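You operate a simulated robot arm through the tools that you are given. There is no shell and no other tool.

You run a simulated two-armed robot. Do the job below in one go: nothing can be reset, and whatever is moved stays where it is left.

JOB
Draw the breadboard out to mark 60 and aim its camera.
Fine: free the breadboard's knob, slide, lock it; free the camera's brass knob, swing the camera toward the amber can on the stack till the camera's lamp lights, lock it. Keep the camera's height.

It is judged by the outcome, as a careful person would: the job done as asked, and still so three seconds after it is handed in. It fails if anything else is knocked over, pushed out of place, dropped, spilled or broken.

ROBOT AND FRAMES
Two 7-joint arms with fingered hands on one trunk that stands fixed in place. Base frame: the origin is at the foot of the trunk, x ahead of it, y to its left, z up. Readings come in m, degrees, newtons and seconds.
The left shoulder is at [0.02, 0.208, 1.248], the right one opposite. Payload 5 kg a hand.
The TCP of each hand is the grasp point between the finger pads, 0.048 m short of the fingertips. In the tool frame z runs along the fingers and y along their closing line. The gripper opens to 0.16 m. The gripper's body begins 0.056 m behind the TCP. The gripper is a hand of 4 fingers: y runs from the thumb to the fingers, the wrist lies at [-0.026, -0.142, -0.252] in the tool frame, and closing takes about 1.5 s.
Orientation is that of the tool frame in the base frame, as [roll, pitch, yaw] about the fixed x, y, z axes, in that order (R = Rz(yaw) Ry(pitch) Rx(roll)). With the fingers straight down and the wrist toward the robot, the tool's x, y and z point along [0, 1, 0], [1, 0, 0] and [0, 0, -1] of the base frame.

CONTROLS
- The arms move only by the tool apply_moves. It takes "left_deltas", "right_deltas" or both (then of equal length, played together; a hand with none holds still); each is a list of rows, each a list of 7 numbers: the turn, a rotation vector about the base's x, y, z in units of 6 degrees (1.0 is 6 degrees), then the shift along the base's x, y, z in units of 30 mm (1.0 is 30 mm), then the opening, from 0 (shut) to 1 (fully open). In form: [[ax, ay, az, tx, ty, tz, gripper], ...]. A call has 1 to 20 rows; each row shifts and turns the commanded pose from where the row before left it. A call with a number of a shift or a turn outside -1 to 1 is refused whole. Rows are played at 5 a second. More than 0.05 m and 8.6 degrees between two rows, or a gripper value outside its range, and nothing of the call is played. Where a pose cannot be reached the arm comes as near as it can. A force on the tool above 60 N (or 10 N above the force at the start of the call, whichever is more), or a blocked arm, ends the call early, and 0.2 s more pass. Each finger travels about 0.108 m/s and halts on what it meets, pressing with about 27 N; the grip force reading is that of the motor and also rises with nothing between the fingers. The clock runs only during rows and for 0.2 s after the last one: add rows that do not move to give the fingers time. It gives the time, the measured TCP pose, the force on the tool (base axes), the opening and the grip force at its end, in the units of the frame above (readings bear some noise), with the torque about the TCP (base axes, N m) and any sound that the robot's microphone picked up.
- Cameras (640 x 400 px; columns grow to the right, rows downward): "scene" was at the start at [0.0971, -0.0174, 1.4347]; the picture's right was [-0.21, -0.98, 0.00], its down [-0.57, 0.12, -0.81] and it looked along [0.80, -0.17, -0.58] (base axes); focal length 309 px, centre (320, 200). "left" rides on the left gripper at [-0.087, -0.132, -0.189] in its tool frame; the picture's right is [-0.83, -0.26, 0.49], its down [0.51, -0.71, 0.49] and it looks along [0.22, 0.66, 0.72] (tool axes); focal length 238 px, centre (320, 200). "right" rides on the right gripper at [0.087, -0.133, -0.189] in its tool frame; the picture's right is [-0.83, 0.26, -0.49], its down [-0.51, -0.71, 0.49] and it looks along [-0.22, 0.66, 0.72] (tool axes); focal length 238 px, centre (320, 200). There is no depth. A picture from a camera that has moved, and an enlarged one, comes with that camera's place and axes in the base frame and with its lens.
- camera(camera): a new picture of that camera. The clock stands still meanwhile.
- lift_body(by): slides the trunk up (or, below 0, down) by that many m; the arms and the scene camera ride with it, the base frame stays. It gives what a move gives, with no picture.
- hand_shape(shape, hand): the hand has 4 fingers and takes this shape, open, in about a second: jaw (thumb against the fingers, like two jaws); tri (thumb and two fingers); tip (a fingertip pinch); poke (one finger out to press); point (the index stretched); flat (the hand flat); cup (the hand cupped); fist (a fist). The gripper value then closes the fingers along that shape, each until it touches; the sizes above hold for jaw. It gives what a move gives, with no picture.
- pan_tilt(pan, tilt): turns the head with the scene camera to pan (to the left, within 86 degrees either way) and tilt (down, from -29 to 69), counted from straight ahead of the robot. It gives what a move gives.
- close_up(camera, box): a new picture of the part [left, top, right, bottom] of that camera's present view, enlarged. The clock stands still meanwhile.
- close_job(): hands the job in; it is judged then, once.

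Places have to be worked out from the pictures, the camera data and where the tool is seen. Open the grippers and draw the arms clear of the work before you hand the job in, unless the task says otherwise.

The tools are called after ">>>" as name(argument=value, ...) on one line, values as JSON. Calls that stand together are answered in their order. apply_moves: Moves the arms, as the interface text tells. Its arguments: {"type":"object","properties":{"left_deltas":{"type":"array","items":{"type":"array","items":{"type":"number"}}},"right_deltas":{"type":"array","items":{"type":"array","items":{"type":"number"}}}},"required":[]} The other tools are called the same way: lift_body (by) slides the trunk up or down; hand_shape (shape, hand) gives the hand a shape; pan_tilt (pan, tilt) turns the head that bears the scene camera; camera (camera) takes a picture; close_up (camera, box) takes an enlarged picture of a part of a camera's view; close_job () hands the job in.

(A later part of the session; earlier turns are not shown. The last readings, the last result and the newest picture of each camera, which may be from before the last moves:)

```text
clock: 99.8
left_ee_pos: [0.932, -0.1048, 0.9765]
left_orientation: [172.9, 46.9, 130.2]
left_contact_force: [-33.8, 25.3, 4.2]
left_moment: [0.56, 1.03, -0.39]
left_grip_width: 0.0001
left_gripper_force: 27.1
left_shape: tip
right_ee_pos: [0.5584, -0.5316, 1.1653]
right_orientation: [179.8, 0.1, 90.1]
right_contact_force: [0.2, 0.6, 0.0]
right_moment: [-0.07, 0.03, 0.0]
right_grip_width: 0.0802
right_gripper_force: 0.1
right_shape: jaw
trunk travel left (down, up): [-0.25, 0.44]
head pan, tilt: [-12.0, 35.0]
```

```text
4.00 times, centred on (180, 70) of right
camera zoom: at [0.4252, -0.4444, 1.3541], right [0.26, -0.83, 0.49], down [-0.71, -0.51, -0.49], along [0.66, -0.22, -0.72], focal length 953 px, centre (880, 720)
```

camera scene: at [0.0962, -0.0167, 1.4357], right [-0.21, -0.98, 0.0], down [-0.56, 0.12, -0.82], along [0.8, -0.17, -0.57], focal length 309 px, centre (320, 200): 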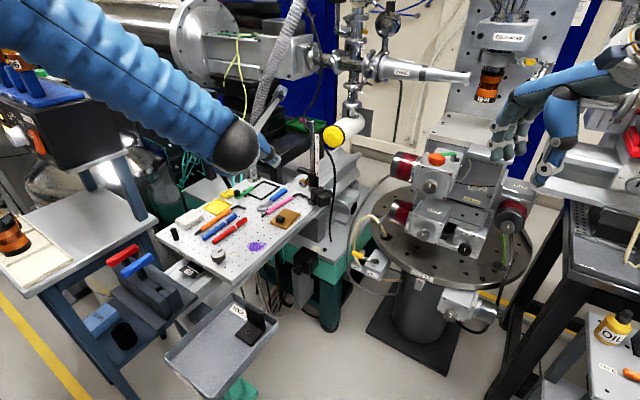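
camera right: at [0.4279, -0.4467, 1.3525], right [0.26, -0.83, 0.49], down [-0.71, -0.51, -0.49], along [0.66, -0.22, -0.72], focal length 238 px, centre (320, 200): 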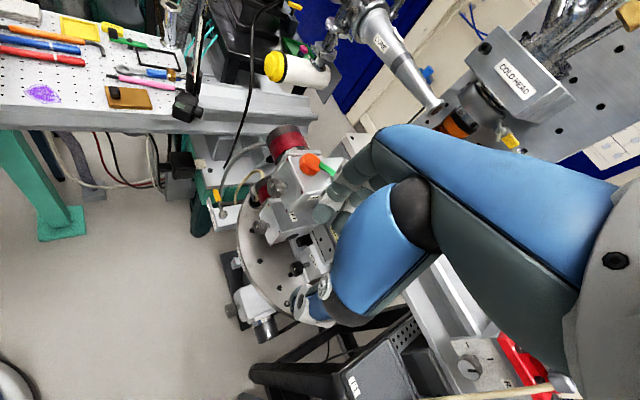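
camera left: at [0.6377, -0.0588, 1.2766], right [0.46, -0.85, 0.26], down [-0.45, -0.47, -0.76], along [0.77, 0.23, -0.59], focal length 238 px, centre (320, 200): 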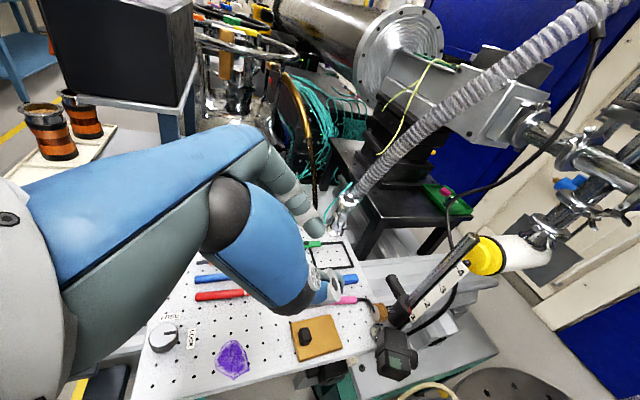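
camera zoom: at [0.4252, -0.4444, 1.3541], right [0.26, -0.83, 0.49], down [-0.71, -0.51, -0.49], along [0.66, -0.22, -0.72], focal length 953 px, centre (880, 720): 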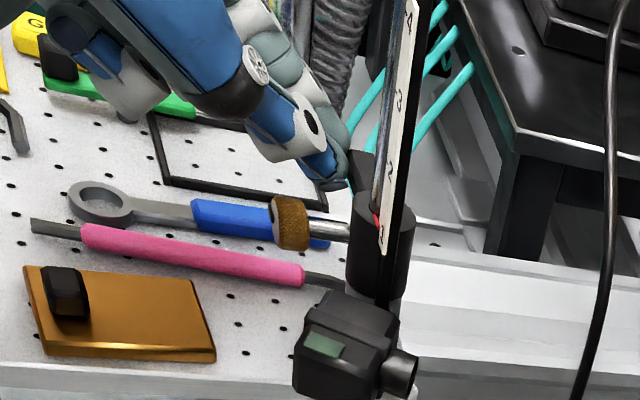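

The clamp resists over 40 N at the bar, so it is evidently still locked. I back off at once and inspect the knob and clamp closely.

>>> apply_moves(left_deltas=[[0, 0, 0, -0.12, 0.12, 0, 0], [0, 0, 0, -0.24, 0.24, 0.05, 0], [0, 0, 0, -0.3, 0.3, 0.3, 0], [0, 0, 0, -0.5, 0.5, 0.8, 0.1], [0, 0, 0, -0.6, 0.6, 0.8, 0.28], [0, 0, 0, -0.6, 0.6, 0.5, 0.28], [0, 0, 0, -0.6, 0.6, 0.2, 0.28]])

>>> close_up(camera="scene", box=[300, 155, 335, 200])

>>> close_up(camera="right", box=[160, 50, 210, 110])

>>> camera(camera="left")

```text
clock: 101.4
left_ee_pos: [0.8452, -0.0188, 1.0597]
left_orientation: [173.2, 47.0, 130.2]
left_contact_force: [-0.7, 0.8, 0.6]
left_moment: [0.0, -0.04, 0.0]
left_grip_width: 0.0444
left_gripper_force: 0.1
left_shape: tip
right_ee_pos: [0.5593, -0.5326, 1.1637]
right_orientation: [180.0, -0.1, 90.0]
right_contact_force: [-0.5, 0.1, 0.5]
right_moment: [-0.07, -0.03, 0.02]
right_grip_width: 0.0802
right_gripper_force: 0.1
right_shape: jaw
trunk travel left (down, up): [-0.25, 0.44]
head pan, tilt: [-12.0, 35.0]
```

```text
8.89 times, centred on (318, 178) of scene
camera zoom: at [0.0968, -0.0168, 1.4356], right [-0.21, -0.98, 0.0], down [-0.56, 0.12, -0.82], along [0.8, -0.17, -0.57], focal length 2745 px, centre (342, 400)
```

zoom: 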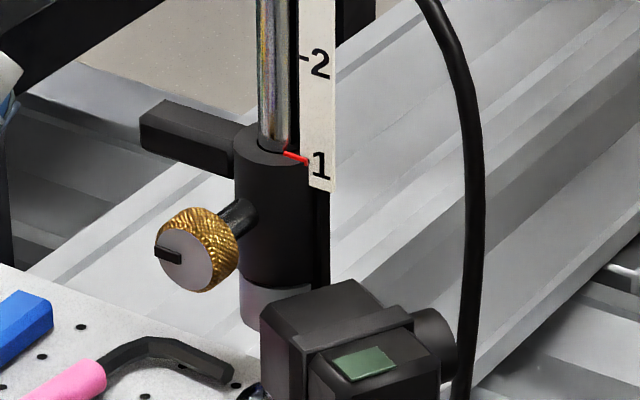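

```text
6.67 times, centred on (185, 80) of right
camera zoom: at [0.4272, -0.4462, 1.353], right [0.26, -0.83, 0.49], down [-0.71, -0.51, -0.49], along [0.66, -0.22, -0.72], focal length 1589 px, centre (1220, 1000)
```

zoom: 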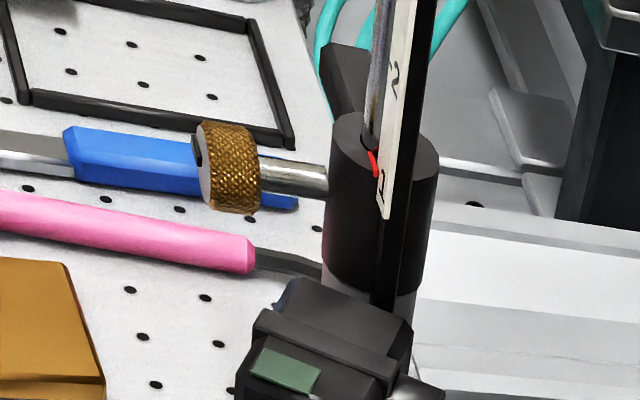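

```text
taken
camera left: at [0.6834, -0.0669, 1.2398], right [0.46, -0.85, 0.26], down [-0.44, -0.47, -0.76], along [0.77, 0.23, -0.59], focal length 238 px, centre (320, 200)
```

left: 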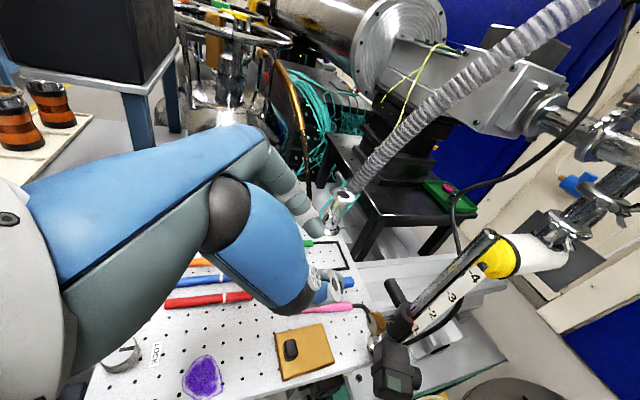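

Nothing was displaced: pointer at 1, camera unmoved, knob mark at 9 o'clock against its stop. So this direction does not release the clamp; I'll turn the knob the other way. I move to the +43° posture at standoff for clockwise strokes.

>>> apply_moves(left_deltas=[[-0.707, 0.707, 0, 0.171, -0.171, -0.3125, 0.28], [-0.707, 0.707, 0, 0.171, -0.171, -0.3125, 0.28], [-0.707, 0.707, 0, 0.171, -0.171, -0.3125, 0.28], [-0.707, 0.707, 0, 0.171, -0.171, -0.3125, 0.28], [-0.707, 0.707, 0, 0.171, -0.171, -0.3125, 0.28], [-0.707, 0.707, 0, 0.171, -0.171, -0.3125, 0.28], [-0.707, 0.707, 0, 0.171, -0.171, -0.3125, 0.28], [-0.707, 0.707, 0, 0.171, -0.171, -0.3125, 0.28], [0, 0, 0, 0, 0, 0, 0.28]])

>>> close_up(camera="left", box=[270, 180, 430, 340])

>>> close_up(camera="scene", box=[280, 130, 350, 220])

```text
clock: 103.4
left_ee_pos: [0.8847, -0.0617, 0.9825]
left_orientation: [-125.9, 32.2, 171.6]
left_contact_force: [-0.4, -0.8, -0.1]
left_moment: [0.02, -0.05, 0.07]
left_grip_width: 0.0444
left_gripper_force: 0.0
left_shape: tip
right_ee_pos: [0.5606, -0.5346, 1.1639]
right_orientation: [179.9, 0.0, 89.9]
right_contact_force: [-0.6, -1.1, -0.6]
right_moment: [0.04, -0.05, -0.01]
right_grip_width: 0.0804
right_gripper_force: 0.1
right_shape: jaw
trunk travel left (down, up): [-0.25, 0.44]
head pan, tilt: [-12.0, 35.0]
```

```text
2.50 times, centred on (350, 260) of left
camera zoom: at [0.8523, 0.0194, 1.214], right [0.66, -0.65, 0.38], down [-0.69, -0.72, -0.03], along [0.29, -0.25, -0.92], focal length 596 px, centre (245, 50)
```

zoom: 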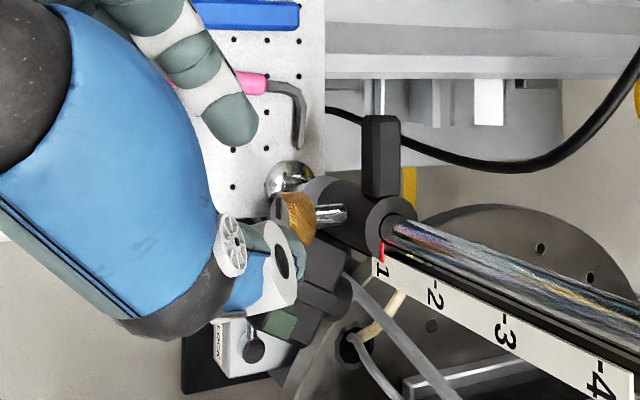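

```text
4.44 times, centred on (315, 175) of scene
camera zoom: at [0.0968, -0.0179, 1.4356], right [-0.21, -0.98, 0.0], down [-0.56, 0.12, -0.82], along [0.8, -0.17, -0.57], focal length 1373 px, centre (342, 311)
```

zoom: 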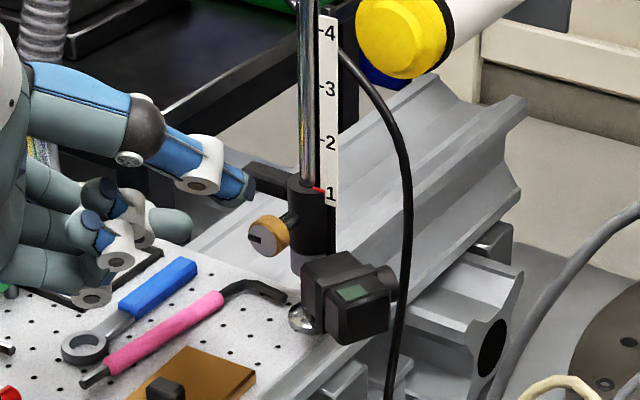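

Aligned. I move in, pinch, and turn clockwise in one 54° stroke.

>>> apply_moves(left_deltas=[[0, 0, 0, 0.107, -0.407, -0.258, 0.28], [0, 0, 0, 0.107, -0.407, -0.258, 0.28], [0, 0, 0, 0.107, -0.407, -0.258, 0.28], [0, 0, 0, 0.107, -0.407, -0.258, 0.28], [0, 0, 0, 0, 0, 0, 0.2], [0, 0, 0, 0, 0, 0, 0.14], [0, 0, 0, 0, 0, 0, 0.08], [0, 0, 0, 0, 0, 0, 0], [0, 0, 0, 0, 0, 0, 0], [0, 0, 0, 0, 0, 0, 0]])

>>> close_up(camera="left", box=[270, 180, 430, 340])

>>> close_up(camera="scene", box=[280, 130, 350, 220])

```text
clock: 105.6
left_ee_pos: [0.8986, -0.1093, 0.9513]
left_orientation: [-125.9, 32.3, 171.7]
left_contact_force: [-0.1, -2.7, 1.7]
left_moment: [-0.12, -0.01, -0.01]
left_grip_width: 0.0207
left_gripper_force: 27.4
left_shape: tip
right_ee_pos: [0.56, -0.5345, 1.1634]
right_orientation: [-179.9, 0.1, 90.0]
right_contact_force: [0.3, 0.6, -0.5]
right_moment: [0.01, 0.02, 0.02]
right_grip_width: 0.0806
right_gripper_force: 0.0
right_shape: jaw
trunk travel left (down, up): [-0.25, 0.44]
head pan, tilt: [-12.0, 35.0]
```

```text
2.50 times, centred on (350, 260) of left
camera zoom: at [0.8657, -0.0292, 1.182], right [0.66, -0.65, 0.38], down [-0.69, -0.72, -0.03], along [0.29, -0.24, -0.92], focal length 596 px, centre (245, 50)
```

zoom: 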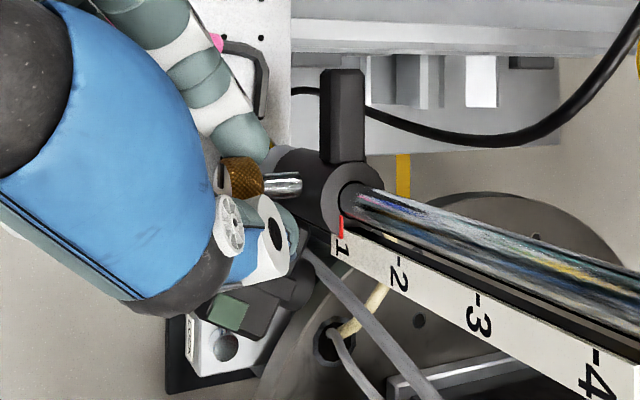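

```text
4.44 times, centred on (315, 175) of scene
camera zoom: at [0.0975, -0.0178, 1.4356], right [-0.21, -0.98, 0.0], down [-0.56, 0.12, -0.82], along [0.8, -0.17, -0.57], focal length 1373 px, centre (342, 311)
```

zoom: 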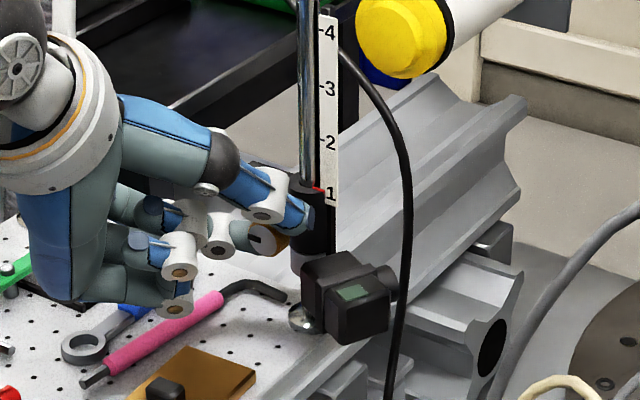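

Before reversing, I check the counter-clockwise stop with one more 6° nudge to read its torque.

>>> apply_moves(left_deltas=[[-0.707, 0.707, 0, 0.037, 0.037, -0.055, 0], [0, 0, 0, 0, 0, 0, 0]])

>>> close_up(camera="scene", box=[295, 165, 335, 205])

```text
clock: 106.2
left_ee_pos: [0.9007, -0.108, 0.9488]
left_orientation: [-120.4, 28.4, 174.6]
left_contact_force: [3.0, -2.3, -0.3]
left_moment: [0.14, -0.08, 0.14]
left_grip_width: 0.0203
left_gripper_force: 27.4
left_shape: tip
right_ee_pos: [0.5608, -0.5351, 1.1625]
right_orientation: [179.9, -0.1, 90.0]
right_contact_force: [0.0, 0.0, -1.3]
right_moment: [0.02, -0.03, 0.01]
right_grip_width: 0.0801
right_gripper_force: 0.0
right_shape: jaw
trunk travel left (down, up): [-0.25, 0.44]
head pan, tilt: [-12.0, 35.0]
```

```text
10.00 times, centred on (315, 185) of scene
camera zoom: at [0.0978, -0.0181, 1.4355], right [-0.21, -0.98, 0.0], down [-0.56, 0.12, -0.82], along [0.8, -0.17, -0.57], focal length 3088 px, centre (370, 350)
```

zoom: 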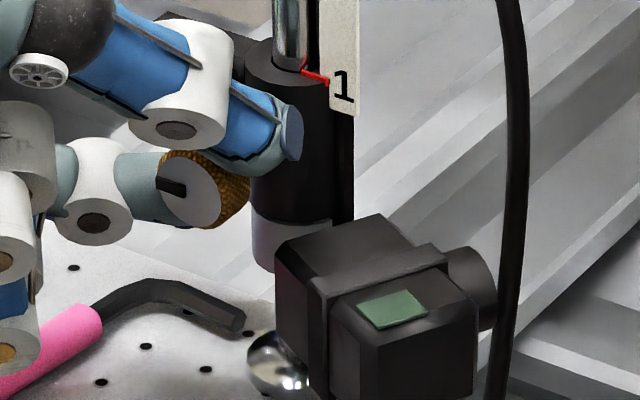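

Torque rises only slightly; I nudge 12° further to see whether the mark passes 9 o'clock.

>>> apply_moves(left_deltas=[[-0.707, 0.707, 0, 0.032, 0.032, -0.06, 0], [-0.707, 0.707, 0, 0.028, 0.028, -0.064, 0], [0, 0, 0, 0, 0, 0, 0]])

>>> close_up(camera="scene", box=[295, 165, 335, 205])

```text
clock: 107.0
left_ee_pos: [0.9038, -0.1049, 0.9449]
left_orientation: [-110.6, 20.4, 178.6]
left_contact_force: [9.4, 0.1, -1.7]
left_moment: [0.34, -0.23, 0.43]
left_grip_width: 0.0202
left_gripper_force: 27.0
left_shape: tip
right_ee_pos: [0.5623, -0.5341, 1.1633]
right_orientation: [-179.9, -0.1, 90.0]
right_contact_force: [0.2, 0.7, 0.2]
right_moment: [0.0, -0.01, -0.01]
right_grip_width: 0.0803
right_gripper_force: 0.0
right_shape: jaw
trunk travel left (down, up): [-0.25, 0.44]
head pan, tilt: [-12.0, 35.0]
```

```text
10.00 times, centred on (315, 185) of scene
camera zoom: at [0.0986, -0.0175, 1.4355], right [-0.21, -0.98, 0.0], down [-0.56, 0.12, -0.82], along [0.8, -0.17, -0.57], focal length 3088 px, centre (370, 350)
```

zoom: 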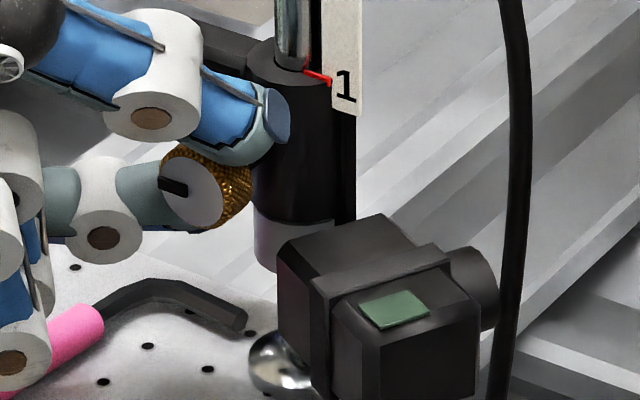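

The mark stays at 9 o'clock: a true stop. I now turn clockwise in one long stroke (72°).

>>> apply_moves(left_deltas=[[0.707, -0.707, 0, -0.028, -0.028, 0.064, 0], [0.707, -0.707, 0, -0.032, -0.032, 0.06, 0], [0.707, -0.707, 0, -0.037, -0.037, 0.055, 0], [0.707, -0.707, 0, -0.041, -0.041, 0.0487, 0], [0.707, -0.707, 0, -0.0444, -0.0444, 0.0423, 0], [0.707, -0.707, 0, -0.0472, -0.0472, 0.0355, 0], [0.707, -0.707, 0, -0.0496, -0.0496, 0.0284, 0], [0.707, -0.707, 0, -0.0514, -0.0514, 0.0209, 0], [0.707, -0.707, 0, -0.0527, -0.0527, 0.0132, 0], [0.707, -0.707, 0, -0.0534, -0.0534, 0.0053, 0], [0.707, -0.707, 0, -0.0535, -0.0535, -0.0026, 0], [0.707, -0.707, 0, -0.053, -0.053, -0.0105, 0]])

>>> close_up(camera="left", box=[270, 180, 430, 340])

>>> close_up(camera="right", box=[130, 40, 230, 130])

```text
clock: 109.6
left_ee_pos: [0.8833, -0.1242, 0.9602]
left_orientation: [164.1, 46.3, 123.5]
left_contact_force: [-12.0, -6.9, 22.5]
left_moment: [-0.54, -0.09, -0.45]
left_grip_width: 0.0222
left_gripper_force: 27.0
left_shape: tip
right_ee_pos: [0.558, -0.5349, 1.1641]
right_orientation: [179.9, 0.0, 90.1]
right_contact_force: [0.2, 0.6, -0.2]
right_moment: [0.02, -0.03, 0.0]
right_grip_width: 0.0803
right_gripper_force: 0.1
right_shape: jaw
trunk travel left (down, up): [-0.25, 0.44]
head pan, tilt: [-12.0, 35.0]
```

```text
2.50 times, centred on (350, 260) of left
camera zoom: at [0.7071, -0.1855, 1.1225], right [0.44, -0.87, 0.23], down [-0.38, -0.41, -0.83], along [0.81, 0.27, -0.51], focal length 596 px, centre (245, 50)
```

zoom: 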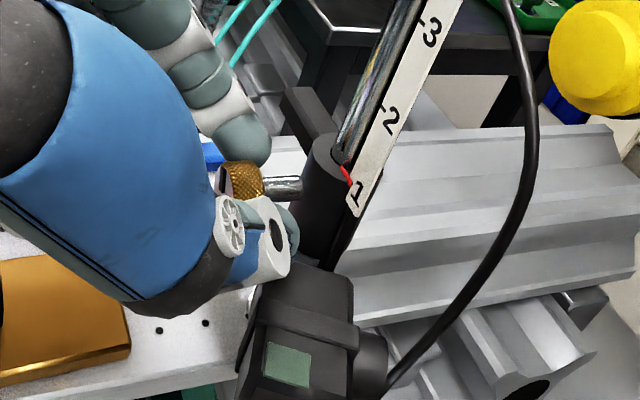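

```text
4.44 times, centred on (180, 85) of right
camera zoom: at [0.4251, -0.4478, 1.3531], right [0.26, -0.83, 0.49], down [-0.71, -0.51, -0.49], along [0.66, -0.22, -0.72], focal length 1059 px, centre (942, 711)
```

zoom: 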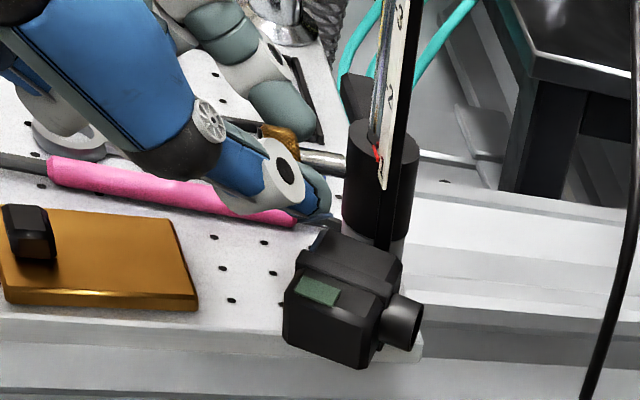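

The hand now feels ~22 N upward (the thumb likely rests near the camera block). I release and back off to read the mark.

>>> apply_moves(left_deltas=[[0, 0, 0, 0, 0, 0.1, 0.15], [0, 0, 0, 0, 0, 0.05, 0.28], [0, 0, 0, 0, 0, 0, 0.28], [0, 0, 0, -0.3, 0.21, 0.34, 0.28], [0, 0, 0, -0.3, 0.21, 0.34, 0.28], [0, 0, 0, -0.3, 0.21, 0.34, 0.28], [0, 0, 0, -0.3, 0.21, 0.34, 0.28], [-0.707, 0.707, 0, 0.171, 0.2, 0.1, 0.28], [-0.707, 0.707, 0, 0.171, 0.2, 0.1, 0.28], [-0.707, 0.707, 0, 0.171, 0.2, 0.1, 0.28], [-0.707, 0.707, 0, 0.171, 0.2, 0.1, 0.28], [-0.707, 0.707, 0, 0.171, 0.2, 0, 0.28], [-0.707, 0.707, 0, 0.171, 0.2, 0, 0.28], [-0.707, 0.707, 0, 0.1, 0, 0, 0.28], [-0.707, 0.707, 0, 0.1, 0, 0, 0.28], [-0.707, 0.707, 0, 0, 0, 0, 0.28], [0, 0, 0, 0, 0, 0, 0.28]])

>>> close_up(camera="scene", box=[280, 130, 350, 220])

>>> close_up(camera="left", box=[270, 180, 430, 340])

```text
clock: 113.2
left_ee_pos: [0.8855, -0.0618, 1.0144]
left_orientation: [-126.0, 32.2, 171.6]
left_contact_force: [-0.3, 0.0, 0.3]
left_moment: [0.06, -0.04, 0.03]
left_grip_width: 0.0443
left_gripper_force: 0.1
left_shape: tip
right_ee_pos: [0.5603, -0.5338, 1.1635]
right_orientation: [-180.0, 0.1, 90.0]
right_contact_force: [-0.5, -1.0, 0.6]
right_moment: [0.05, -0.03, 0.02]
right_grip_width: 0.0801
right_gripper_force: 0.0
right_shape: jaw
trunk travel left (down, up): [-0.25, 0.44]
head pan, tilt: [-12.0, 35.0]
```

```text
4.44 times, centred on (315, 175) of scene
camera zoom: at [0.0973, -0.0179, 1.4356], right [-0.21, -0.98, 0.0], down [-0.56, 0.12, -0.82], along [0.8, -0.17, -0.57], focal length 1373 px, centre (342, 311)
```

zoom: 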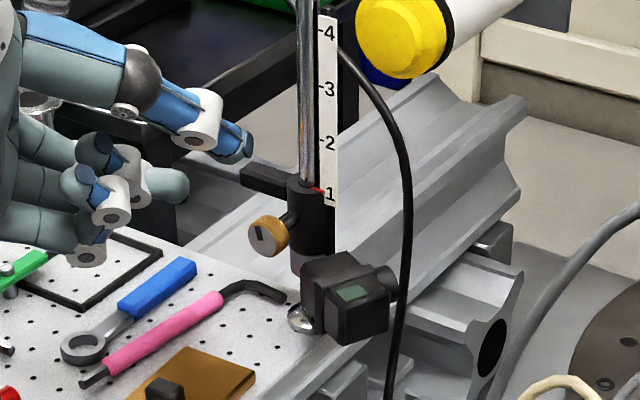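

```text
2.50 times, centred on (350, 260) of left
camera zoom: at [0.8528, 0.0193, 1.2453], right [0.66, -0.65, 0.38], down [-0.69, -0.72, -0.03], along [0.29, -0.25, -0.92], focal length 596 px, centre (245, 50)
```

zoom: 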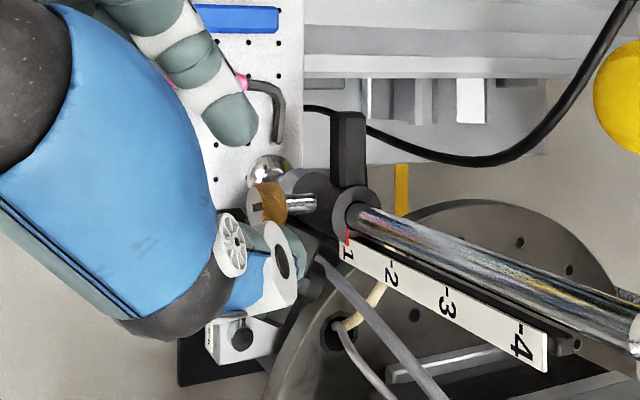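

The mark is near 11 o'clock now. I re-approach for another clockwise stroke, to see whether it passes 12.

>>> apply_moves(left_deltas=[[0, 0, 0, 0, 0, -0.53, 0.28], [0, 0, 0, 0, 0, -0.53, 0.28], [0, 0, 0, 0.107, -0.407, -0.258, 0.28], [0, 0, 0, 0.107, -0.407, -0.258, 0.28], [0, 0, 0, 0.107, -0.407, -0.258, 0.28], [0, 0, 0, 0.107, -0.407, -0.258, 0.28], [0, 0, 0, 0, 0, 0, 0.2], [0, 0, 0, 0, 0, 0, 0.14], [0, 0, 0, 0, 0, 0, 0.08], [0, 0, 0, 0, 0, 0, 0], [0, 0, 0, 0, 0, 0, 0], [0, 0, 0, 0, 0, 0, 0]])

>>> apply_moves(left_deltas=[[0.707, -0.707, 0, -0.041, -0.041, 0.0487, 0], [0.707, -0.707, 0, -0.0444, -0.0444, 0.0423, 0], [0.707, -0.707, 0, -0.0472, -0.0472, 0.0355, 0], [0.707, -0.707, 0, -0.0496, -0.0496, 0.0284, 0], [0.707, -0.707, 0, -0.0514, -0.0514, 0.0209, 0], [0.707, -0.707, 0, -0.0527, -0.0527, 0.0132, 0]])

>>> close_up(camera="left", box=[270, 180, 430, 340])

>>> close_up(camera="scene", box=[280, 130, 350, 220])

```text
clock: 115.8
left_ee_pos: [0.9006, -0.1116, 0.9499]
left_orientation: [-126.0, 32.2, 171.6]
left_contact_force: [1.5, -3.6, 2.1]
left_moment: [-0.12, -0.02, 0.0]
left_grip_width: 0.02
left_gripper_force: 27.3
left_shape: tip
right_ee_pos: [0.5625, -0.5343, 1.1636]
right_orientation: [-180.0, 0.1, 90.0]
right_contact_force: [0.4, -1.2, -0.7]
right_moment: [0.01, 0.03, 0.03]
right_grip_width: 0.0804
right_gripper_force: 0.1
right_shape: jaw
trunk travel left (down, up): [-0.25, 0.44]
head pan, tilt: [-12.0, 35.0]
```

```text
clock: 117.2
left_ee_pos: [0.8895, -0.1202, 0.9568]
left_orientation: [-169.4, 46.6, 142.9]
left_contact_force: [-12.5, -7.1, 6.9]
left_moment: [-0.57, 0.44, -0.57]
left_grip_width: 0.0212
left_gripper_force: 26.7
left_shape: tip
right_ee_pos: [0.5583, -0.535, 1.1638]
right_orientation: [180.0, -0.1, 90.0]
right_contact_force: [-0.7, -1.2, -0.1]
right_moment: [0.03, -0.01, 0.01]
right_grip_width: 0.0803
right_gripper_force: 0.1
right_shape: jaw
trunk travel left (down, up): [-0.25, 0.44]
head pan, tilt: [-12.0, 35.0]
```

```text
2.50 times, centred on (350, 260) of left
camera zoom: at [0.7553, -0.1398, 1.1649], right [0.5, -0.81, 0.31], down [-0.55, -0.57, -0.61], along [0.67, 0.13, -0.73], focal length 596 px, centre (245, 50)
```

zoom: 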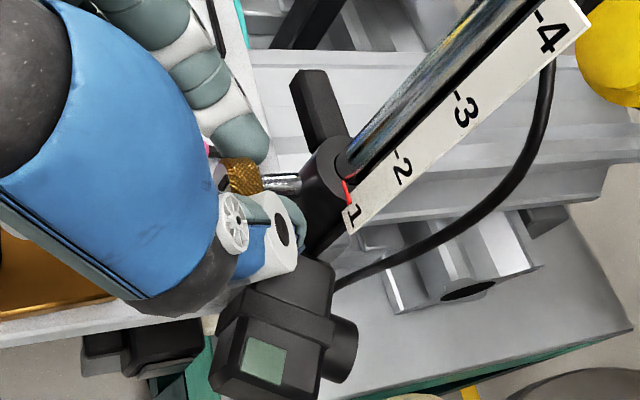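

```text
4.44 times, centred on (315, 175) of scene
camera zoom: at [0.0957, -0.0185, 1.4357], right [-0.21, -0.98, 0.0], down [-0.56, 0.12, -0.82], along [0.8, -0.17, -0.57], focal length 1373 px, centre (342, 311)
```

zoom: 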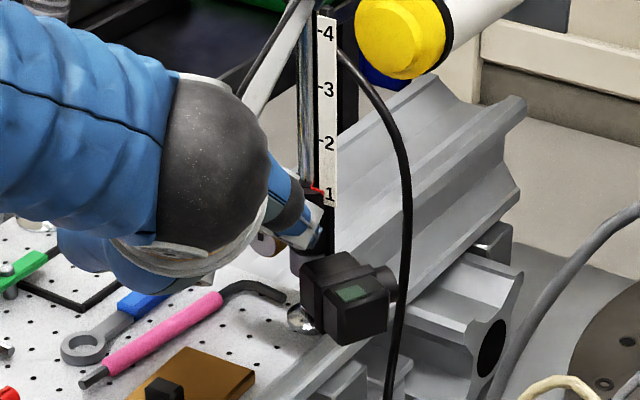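

There is a second stop at 12 o'clock, so the knob's range is exactly 12 to 9 o'clock. To learn which end is free, I relax the grip torque and try a gentle 12° swing here, too.

>>> apply_moves(left_deltas=[[-0.4, 0.4, 0, 0.03, 0.03, -0.008, 0], [0, 0, -0.5, 0.09, 0.087, 0, 0], [0, 0, -0.5, 0.09, 0.085, 0, 0], [0, 0, -0.5, 0.098, 0.078, 0, 0], [0, 0, -0.5, 0.099, 0.074, 0, 0]])

>>> close_up(camera="right", box=[130, 40, 230, 130])

>>> close_up(camera="left", box=[270, 180, 430, 340])

```text
clock: 118.4
left_ee_pos: [0.9008, -0.1119, 0.9586]
left_orientation: [-164.6, 46.2, 134.2]
left_contact_force: [-12.3, -19.7, 5.4]
left_moment: [-0.7, 0.27, -0.49]
left_grip_width: 0.0201
left_gripper_force: 27.1
left_shape: tip
right_ee_pos: [0.5582, -0.5359, 1.1641]
right_orientation: [179.9, -0.1, 90.0]
right_contact_force: [0.5, 0.6, 0.7]
right_moment: [0.0, 0.0, 0.01]
right_grip_width: 0.0802
right_gripper_force: 0.1
right_shape: jaw
trunk travel left (down, up): [-0.25, 0.44]
head pan, tilt: [-12.0, 35.0]
```

```text
4.44 times, centred on (180, 85) of right
camera zoom: at [0.4263, -0.4486, 1.3525], right [0.26, -0.84, 0.49], down [-0.71, -0.51, -0.49], along [0.66, -0.22, -0.72], focal length 1059 px, centre (942, 711)
```

zoom: 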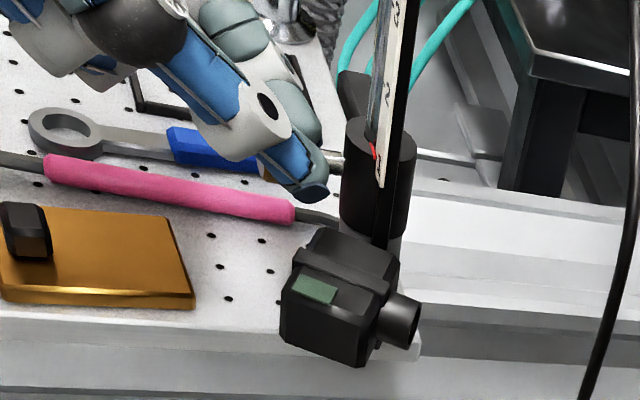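

```text
2.50 times, centred on (350, 260) of left
camera zoom: at [0.7764, -0.0965, 1.1713], right [0.33, -0.89, 0.32], down [-0.68, -0.46, -0.56], along [0.65, -0.04, -0.76], focal length 596 px, centre (245, 50)
```

zoom: 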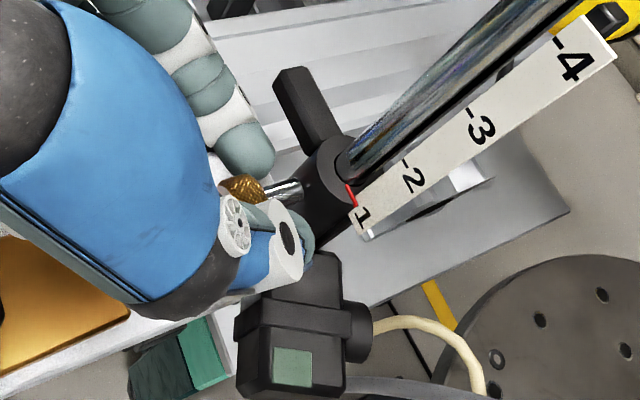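

Force doubles here (23 N vs 13 N before), so 12 o'clock is the locked end and 9 o'clock is the free end, just stiff. I undo the swing and turn counter-clockwise again, this time with a longer stroke.

>>> apply_moves(left_deltas=[[0, 0, 0.5, -0.099, -0.074, 0, 0], [0, 0, 0.5, -0.098, -0.078, 0, 0], [0, 0, 0.5, -0.09, -0.085, 0, 0], [0, 0, 0.5, -0.09, -0.087, 0, 0], [-0.707, 0.707, 0, 0.0525, 0.0525, -0.0155, 0], [-0.707, 0.707, 0, 0.051, 0.051, -0.023, 0], [-0.707, 0.707, 0, 0.049, 0.049, -0.0305, 0], [-0.707, 0.707, 0, 0.0464, 0.0464, -0.0375, 0], [-0.707, 0.707, 0, 0.0435, 0.0435, -0.044, 0], [-0.707, 0.707, 0, 0.04, 0.04, -0.05, 0], [-0.707, 0.707, 0, 0.036, 0.036, -0.056, 0], [-0.707, 0.707, 0, 0.031, 0.031, -0.061, 0], [-0.707, 0.707, 0, 0.027, 0.027, -0.065, 0]])

>>> close_up(camera="scene", box=[295, 165, 335, 205])

>>> close_up(camera="right", box=[130, 40, 230, 130])

```text
clock: 121.2
left_ee_pos: [0.9028, -0.1047, 0.9451]
left_orientation: [-108.0, 18.0, 179.4]
left_contact_force: [17.2, 3.6, 0.9]
left_moment: [-0.03, -0.28, 0.53]
left_grip_width: 0.0205
left_gripper_force: 27.2
left_shape: tip
right_ee_pos: [0.5619, -0.5328, 1.1641]
right_orientation: [-179.9, 0.0, 90.0]
right_contact_force: [-0.3, -0.2, -0.1]
right_moment: [-0.02, 0.0, -0.02]
right_grip_width: 0.0803
right_gripper_force: 0.1
right_shape: jaw
trunk travel left (down, up): [-0.25, 0.44]
head pan, tilt: [-12.0, 35.0]
```

```text
10.00 times, centred on (315, 185) of scene
camera zoom: at [0.099, -0.0168, 1.4354], right [-0.21, -0.98, 0.0], down [-0.56, 0.12, -0.82], along [0.8, -0.17, -0.57], focal length 3088 px, centre (370, 350)
```

zoom: 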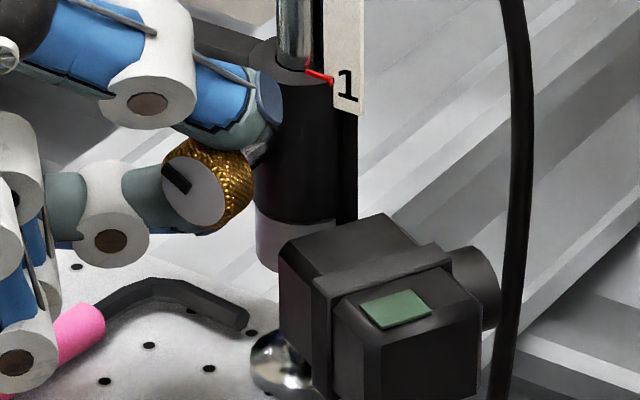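

```text
4.44 times, centred on (180, 85) of right
camera zoom: at [0.4295, -0.446, 1.3521], right [0.26, -0.83, 0.49], down [-0.71, -0.51, -0.49], along [0.65, -0.22, -0.72], focal length 1059 px, centre (942, 711)
```

zoom: 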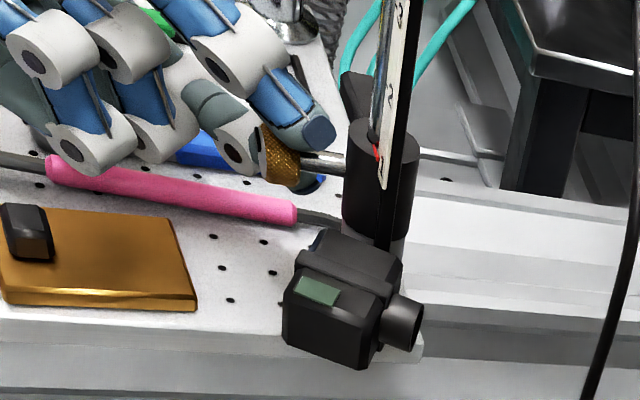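

Mark at about 10:30. I regrasp once more to bring it fully to 9 o'clock.

>>> apply_moves(left_deltas=[[0, 0, 0, 0, 0, 0, 0.15], [0, 0, 0, 0, 0, 0, 0.28], [0, 0, 0, 0, 0, 0, 0.28], [0, 0, 0, 0, 0.45, 0.15, 0.28], [0, 0, 0, 0, 0.45, 0.15, 0.28], [0, 0, 0, -0.05, 0.43, 0.2, 0.28], [0, 0, 0, -0.05, 0.43, 0.2, 0.28], [0.707, -0.707, 0, -0.13, -0.13, 0.08, 0.28], [0.707, -0.707, 0, -0.13, -0.13, 0.08, 0.28], [0.707, -0.707, 0, -0.13, -0.13, 0.08, 0.28], [0.707, -0.707, 0, -0.13, -0.13, 0.08, 0.28], [0.707, -0.707, 0, -0.13, -0.13, 0.08, 0.28], [0.707, -0.707, 0, -0.13, -0.13, 0.08, 0.28], [0.707, -0.707, 0, -0.13, -0.13, 0.08, 0.28], [0.707, -0.707, 0, -0.13, -0.13, 0.08, 0.28], [0.707, -0.707, 0, -0.13, -0.13, 0.08, 0.28], [0.707, -0.707, 0, -0.13, -0.13, 0.08, 0.28], [0.4, -0.4, 0, 0, 0, 0, 0.28], [0, 0, 0, 0, 0, 0, 0.28]])

>>> close_up(camera="left", box=[270, 180, 430, 340])

```text
clock: 125.2
left_ee_pos: [0.8611, -0.0927, 0.9911]
left_orientation: [-178.2, 47.2, 136.5]
left_contact_force: [-0.8, 0.0, 0.0]
left_moment: [-0.01, -0.01, 0.01]
left_grip_width: 0.0441
left_gripper_force: 0.1
left_shape: tip
right_ee_pos: [0.5598, -0.5349, 1.1628]
right_orientation: [-179.9, 0.0, 90.0]
right_contact_force: [0.2, 0.4, -0.1]
right_moment: [0.0, 0.03, 0.02]
right_grip_width: 0.0804
right_gripper_force: 0.1
right_shape: jaw
trunk travel left (down, up): [-0.25, 0.44]
head pan, tilt: [-12.0, 35.0]
```

```text
2.50 times, centred on (350, 260) of left
camera zoom: at [0.7115, -0.1278, 1.1853], right [0.48, -0.83, 0.29], down [-0.5, -0.53, -0.69], along [0.72, 0.19, -0.66], focal length 596 px, centre (245, 50)
```

zoom: 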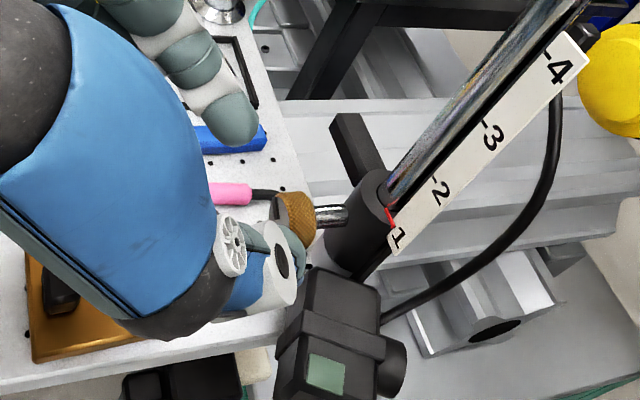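

>>> apply_moves(left_deltas=[[0, 0, 0, 0.204, -0.244, -0.287, 0.28], [0, 0, 0, 0.204, -0.244, -0.287, 0.28], [0, 0, 0, 0.204, -0.244, -0.287, 0.28], [0, 0, 0, 0.204, -0.244, -0.287, 0.28], [0, 0, 0, 0, 0, 0, 0.2], [0, 0, 0, 0, 0, 0, 0.14], [0, 0, 0, 0, 0, 0, 0.08], [0, 0, 0, 0, 0, 0, 0], [0, 0, 0, 0, 0, 0, 0], [0, 0, 0, 0, 0, 0, 0], [-0.707, 0.707, 0, 0.0534, 0.0534, -0.0053, 0], [-0.707, 0.707, 0, 0.0527, 0.0527, -0.0132, 0], [-0.707, 0.707, 0, 0.0514, 0.0514, -0.0209, 0], [-0.707, 0.707, 0, 0.0496, 0.0496, -0.0284, 0], [-0.707, 0.707, 0, 0.0472, 0.0472, -0.0355, 0], [-0.707, 0.707, 0, 0.0444, 0.0444, -0.0423, 0], [-0.707, 0.707, 0, 0.041, 0.041, -0.0487, 0]])

>>> close_up(camera="scene", box=[295, 165, 335, 205])

>>> close_up(camera="right", box=[130, 40, 230, 130])

```text
clock: 128.8
left_ee_pos: [0.896, -0.1103, 0.9491]
left_orientation: [-126.0, 32.1, 171.8]
left_contact_force: [10.8, -1.7, -6.1]
left_moment: [0.49, -0.36, 0.54]
left_grip_width: 0.0211
left_gripper_force: 27.5
left_shape: tip
right_ee_pos: [0.5626, -0.5349, 1.1621]
right_orientation: [-179.9, 0.1, 90.0]
right_contact_force: [0.4, 0.8, 0.6]
right_moment: [-0.02, 0.02, 0.02]
right_grip_width: 0.0805
right_gripper_force: 0.1
right_shape: jaw
trunk travel left (down, up): [-0.25, 0.44]
head pan, tilt: [-12.0, 35.0]
```

```text
10.00 times, centred on (315, 185) of scene
camera zoom: at [0.0993, -0.0174, 1.4354], right [-0.21, -0.98, 0.0], down [-0.56, 0.12, -0.82], along [0.8, -0.17, -0.57], focal length 3088 px, centre (370, 350)
```

zoom: 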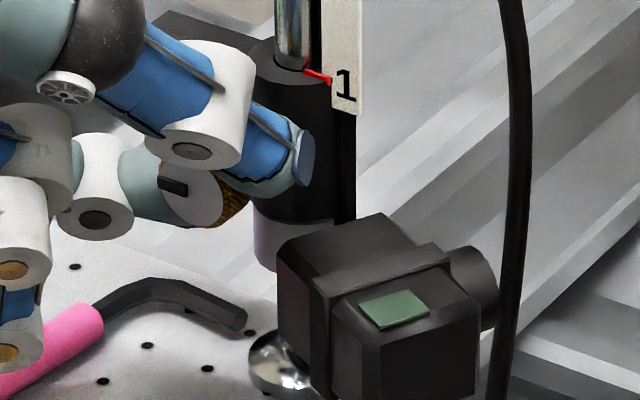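

```text
4.44 times, centred on (180, 85) of right
camera zoom: at [0.4297, -0.4466, 1.3519], right [0.26, -0.83, 0.49], down [-0.71, -0.51, -0.49], along [0.65, -0.22, -0.72], focal length 1059 px, centre (942, 711)
```

zoom: 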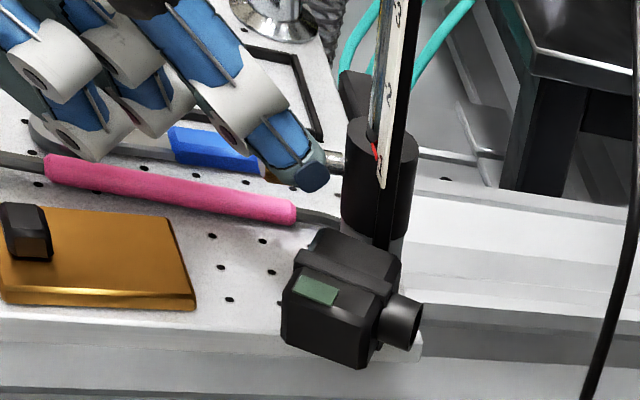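

The knob is held at its free stop. In this posture I try the swing again, 12° clockwise about the post.

>>> apply_moves(left_deltas=[[0, 0, -0.5, 0.11, 0.07, 0, 0], [0, 0, -0.5, 0.113, 0.063, 0, 0], [0, 0, -0.5, 0.117, 0.057, 0, 0], [0, 0, -0.5, 0.12, 0.05, 0, 0]])

>>> close_up(camera="right", box=[130, 40, 230, 130])

>>> close_up(camera="left", box=[270, 180, 430, 340])

```text
clock: 129.8
left_ee_pos: [0.9064, -0.1101, 0.9468]
left_orientation: [-125.9, 32.0, 159.3]
left_contact_force: [-11.0, -14.1, -9.8]
left_moment: [0.33, -0.04, 0.05]
left_grip_width: 0.0204
left_gripper_force: 27.0
left_shape: tip
right_ee_pos: [0.5597, -0.5353, 1.1625]
right_orientation: [179.9, -0.2, 90.0]
right_contact_force: [-0.3, -0.7, 0.2]
right_moment: [0.0, 0.01, 0.0]
right_grip_width: 0.0806
right_gripper_force: 0.1
right_shape: jaw
trunk travel left (down, up): [-0.25, 0.44]
head pan, tilt: [-12.0, 35.0]
```

```text
4.44 times, centred on (180, 85) of right
camera zoom: at [0.4275, -0.4489, 1.3518], right [0.26, -0.84, 0.49], down [-0.71, -0.5, -0.49], along [0.66, -0.22, -0.72], focal length 1059 px, centre (942, 711)
```

zoom: 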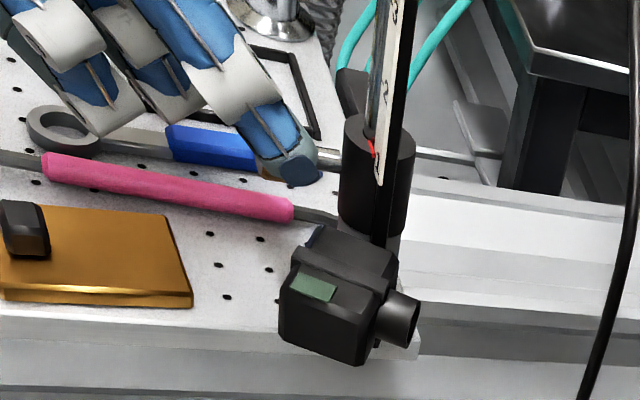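

```text
2.50 times, centred on (350, 260) of left
camera zoom: at [0.8918, -0.0244, 1.1791], right [0.51, -0.78, 0.38], down [-0.83, -0.56, -0.03], along [0.23, -0.3, -0.93], focal length 596 px, centre (245, 50)
```

zoom: 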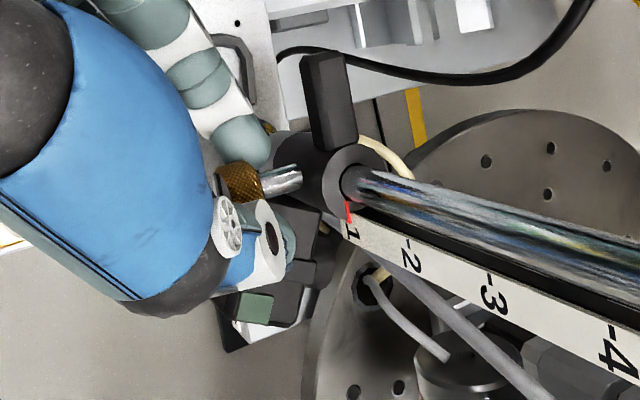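

Still no motion clockwise at 18 N. I return and test whether the clamp moves the other way at all.

>>> apply_moves(left_deltas=[[0, 0, 0.5, -0.12, -0.05, 0, 0], [0, 0, 0.5, -0.117, -0.057, 0, 0], [0, 0, 0.5, -0.113, -0.063, 0, 0], [0, 0, 0.5, -0.11, -0.07, 0, 0], [0, 0, 0.5, -0.105, -0.077, 0, 0], [0, 0, 0.5, -0.1, -0.083, 0, 0], [0, 0, 0.5, -0.095, -0.089, 0, 0], [0, 0, 0.5, -0.09, -0.095, 0, 0]])

>>> close_up(camera="right", box=[130, 40, 230, 130])

>>> close_up(camera="left", box=[270, 180, 430, 340])

```text
clock: 131.6
left_ee_pos: [0.8878, -0.1174, 0.9518]
left_orientation: [-126.0, 32.4, -175.9]
left_contact_force: [29.2, 18.2, 9.5]
left_moment: [0.37, -0.97, 0.78]
left_grip_width: 0.0219
left_gripper_force: 26.7
left_shape: tip
right_ee_pos: [0.5609, -0.534, 1.1636]
right_orientation: [-179.9, 0.1, 89.9]
right_contact_force: [-0.5, 0.5, -0.6]
right_moment: [0.02, -0.01, 0.0]
right_grip_width: 0.0803
right_gripper_force: 0.0
right_shape: jaw
trunk travel left (down, up): [-0.25, 0.44]
head pan, tilt: [-12.0, 35.0]
```

```text
4.44 times, centred on (180, 85) of right
camera zoom: at [0.4292, -0.4457, 1.3525], right [0.26, -0.83, 0.49], down [-0.71, -0.51, -0.49], along [0.65, -0.22, -0.72], focal length 1059 px, centre (942, 711)
```

zoom: 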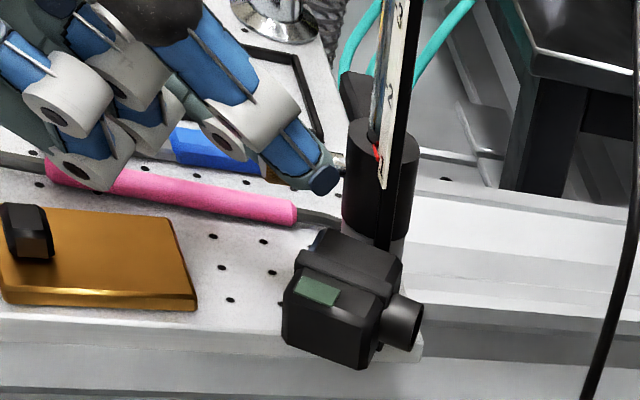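

```text
2.50 times, centred on (350, 260) of left
camera zoom: at [0.8383, -0.0448, 1.1826], right [0.78, -0.49, 0.38], down [-0.52, -0.85, -0.03], along [0.34, -0.18, -0.92], focal length 596 px, centre (245, 50)
```

zoom: 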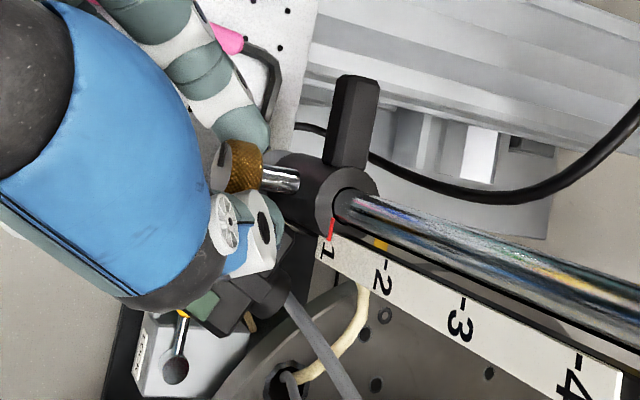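

It does not move the other way either (34 N). I return to neutral and make one small discriminating test: lifting the knob 4 mm, to see whether the clamp is really released (I can set it back on its collar).

>>> apply_moves(left_deltas=[[0, 0, -0.5, 0.09, 0.095, 0, 0], [0, 0, -0.5, 0.095, 0.089, 0, 0], [0, 0, -0.5, 0.1, 0.083, 0, 0], [0, 0, -0.5, 0.105, 0.077, 0, 0], [0, 0, 0, 0, 0, 0, 0]])

>>> apply_moves(left_deltas=[[0, 0, 0, 0, 0, 0.07, 0], [0, 0, 0, 0, 0, 0.07, 0], [0, 0, 0, 0, 0, 0, 0]])

>>> close_up(camera="scene", box=[295, 165, 335, 205])

```text
clock: 132.8
left_ee_pos: [0.8951, -0.1125, 0.9514]
left_orientation: [-126.0, 32.2, 171.4]
left_contact_force: [19.6, 3.4, 6.7]
left_moment: [0.21, -0.69, 0.72]
left_grip_width: 0.0221
left_gripper_force: 27.3
left_shape: tip
right_ee_pos: [0.5621, -0.5338, 1.1633]
right_orientation: [-179.9, 0.0, 89.9]
right_contact_force: [-0.5, -0.1, -0.3]
right_moment: [0.0, -0.02, -0.01]
right_grip_width: 0.0802
right_gripper_force: 0.0
right_shape: jaw
trunk travel left (down, up): [-0.25, 0.44]
head pan, tilt: [-12.0, 35.0]
```

```text
clock: 133.6
left_ee_pos: [0.8963, -0.113, 0.9515]
left_orientation: [-126.2, 32.0, 171.3]
left_contact_force: [18.2, -4.7, -7.6]
left_moment: [0.44, -0.52, 0.64]
left_grip_width: 0.0215
left_gripper_force: 26.6
left_shape: tip
right_ee_pos: [0.5632, -0.5352, 1.1627]
right_orientation: [-180.0, 0.1, 89.9]
right_contact_force: [-0.7, 0.0, -0.7]
right_moment: [0.0, 0.02, 0.02]
right_grip_width: 0.0804
right_gripper_force: 0.1
right_shape: jaw
trunk travel left (down, up): [-0.25, 0.44]
head pan, tilt: [-12.0, 35.0]
```

```text
10.00 times, centred on (315, 185) of scene
camera zoom: at [0.0998, -0.0181, 1.4353], right [-0.21, -0.98, 0.0], down [-0.56, 0.12, -0.82], along [0.8, -0.17, -0.58], focal length 3088 px, centre (370, 350)
```

zoom: 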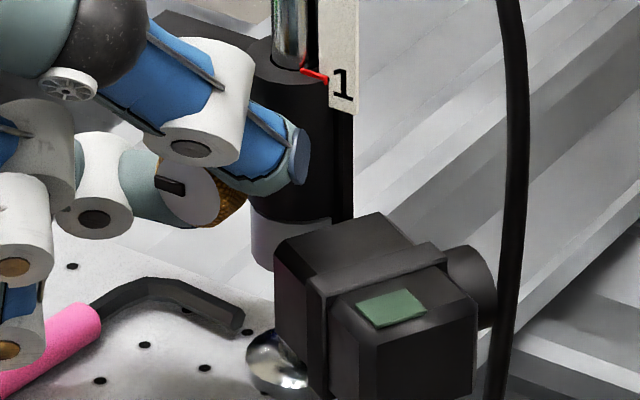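

The clamp resisted the lift as well, so it is not released yet. I set the height command back, release, retreat, and look very closely at the clamp, bar and cable for what holds it.

>>> apply_moves(left_deltas=[[0, 0, 0, 0, 0, -0.07, 0], [0, 0, 0, 0, 0, -0.07, 0], [0, 0, 0, 0, 0, 0, 0.15], [0, 0, 0, 0, 0, 0, 0.28], [0, 0, 0, 0, 0, 0, 0.28], [0, 0, 0, -0.1, 0.42, 0.25, 0.28], [0, 0, 0, -0.1, 0.42, 0.25, 0.28], [0, 0, 0, -0.1, 0.43, 0.25, 0.28], [0, 0, 0, -0.1, 0.43, 0.4, 0.28], [0, 0, 0, -0.1, 0.6, 0.8, 0.28], [0, 0, 0, -0.1, 0.6, 0.8, 0.28]])

>>> close_up(camera="left", box=[310, 190, 400, 260])

>>> close_up(camera="scene", box=[295, 160, 330, 195])

>>> close_up(camera="right", box=[165, 55, 215, 105])

```text
clock: 136.0
left_ee_pos: [0.8763, -0.0262, 1.0328]
left_orientation: [-125.9, 32.2, 171.6]
left_contact_force: [-0.2, -0.7, 0.1]
left_moment: [-0.06, -0.13, 0.14]
left_grip_width: 0.0442
left_gripper_force: 0.1
left_shape: tip
right_ee_pos: [0.5605, -0.534, 1.164]
right_orientation: [-179.9, -0.1, 90.0]
right_contact_force: [0.7, 0.8, 0.9]
right_moment: [-0.04, -0.07, -0.04]
right_grip_width: 0.0804
right_gripper_force: 0.1
right_shape: jaw
trunk travel left (down, up): [-0.25, 0.44]
head pan, tilt: [-12.0, 35.0]
```

```text
5.71 times, centred on (355, 225) of left
camera zoom: at [0.8436, 0.0549, 1.2643], right [0.66, -0.65, 0.38], down [-0.69, -0.72, -0.03], along [0.29, -0.25, -0.92], focal length 1362 px, centre (120, 57)
```

zoom: 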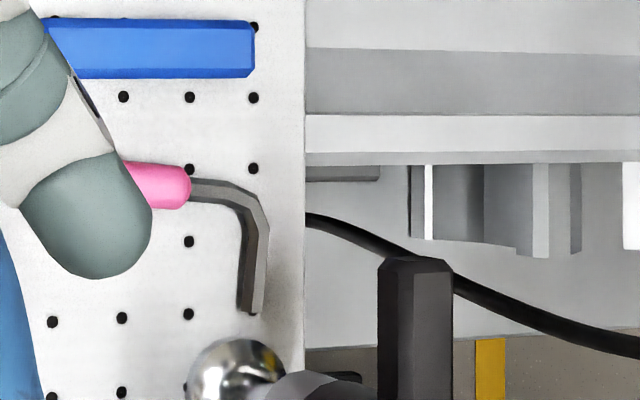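

```text
11.43 times, centred on (312, 178) of scene
camera zoom: at [0.097, -0.017, 1.4356], right [-0.21, -0.98, 0.0], down [-0.56, 0.12, -0.82], along [0.8, -0.17, -0.57], focal length 3530 px, centre (406, 457)
```

zoom: 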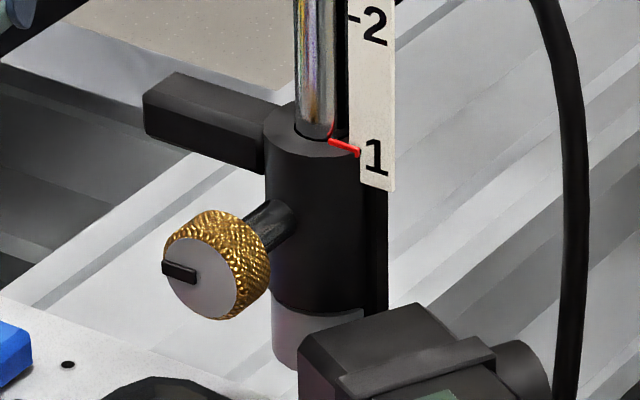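

```text
8.00 times, centred on (190, 80) of right
camera zoom: at [0.4274, -0.4464, 1.3529], right [0.26, -0.83, 0.49], down [-0.71, -0.51, -0.49], along [0.66, -0.22, -0.72], focal length 1907 px, centre (1360, 1160)
```

zoom: 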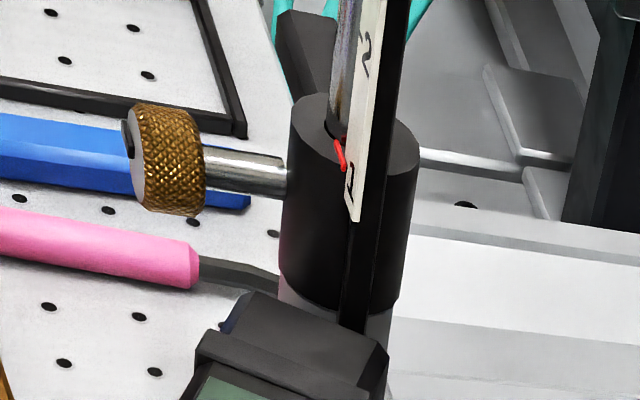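

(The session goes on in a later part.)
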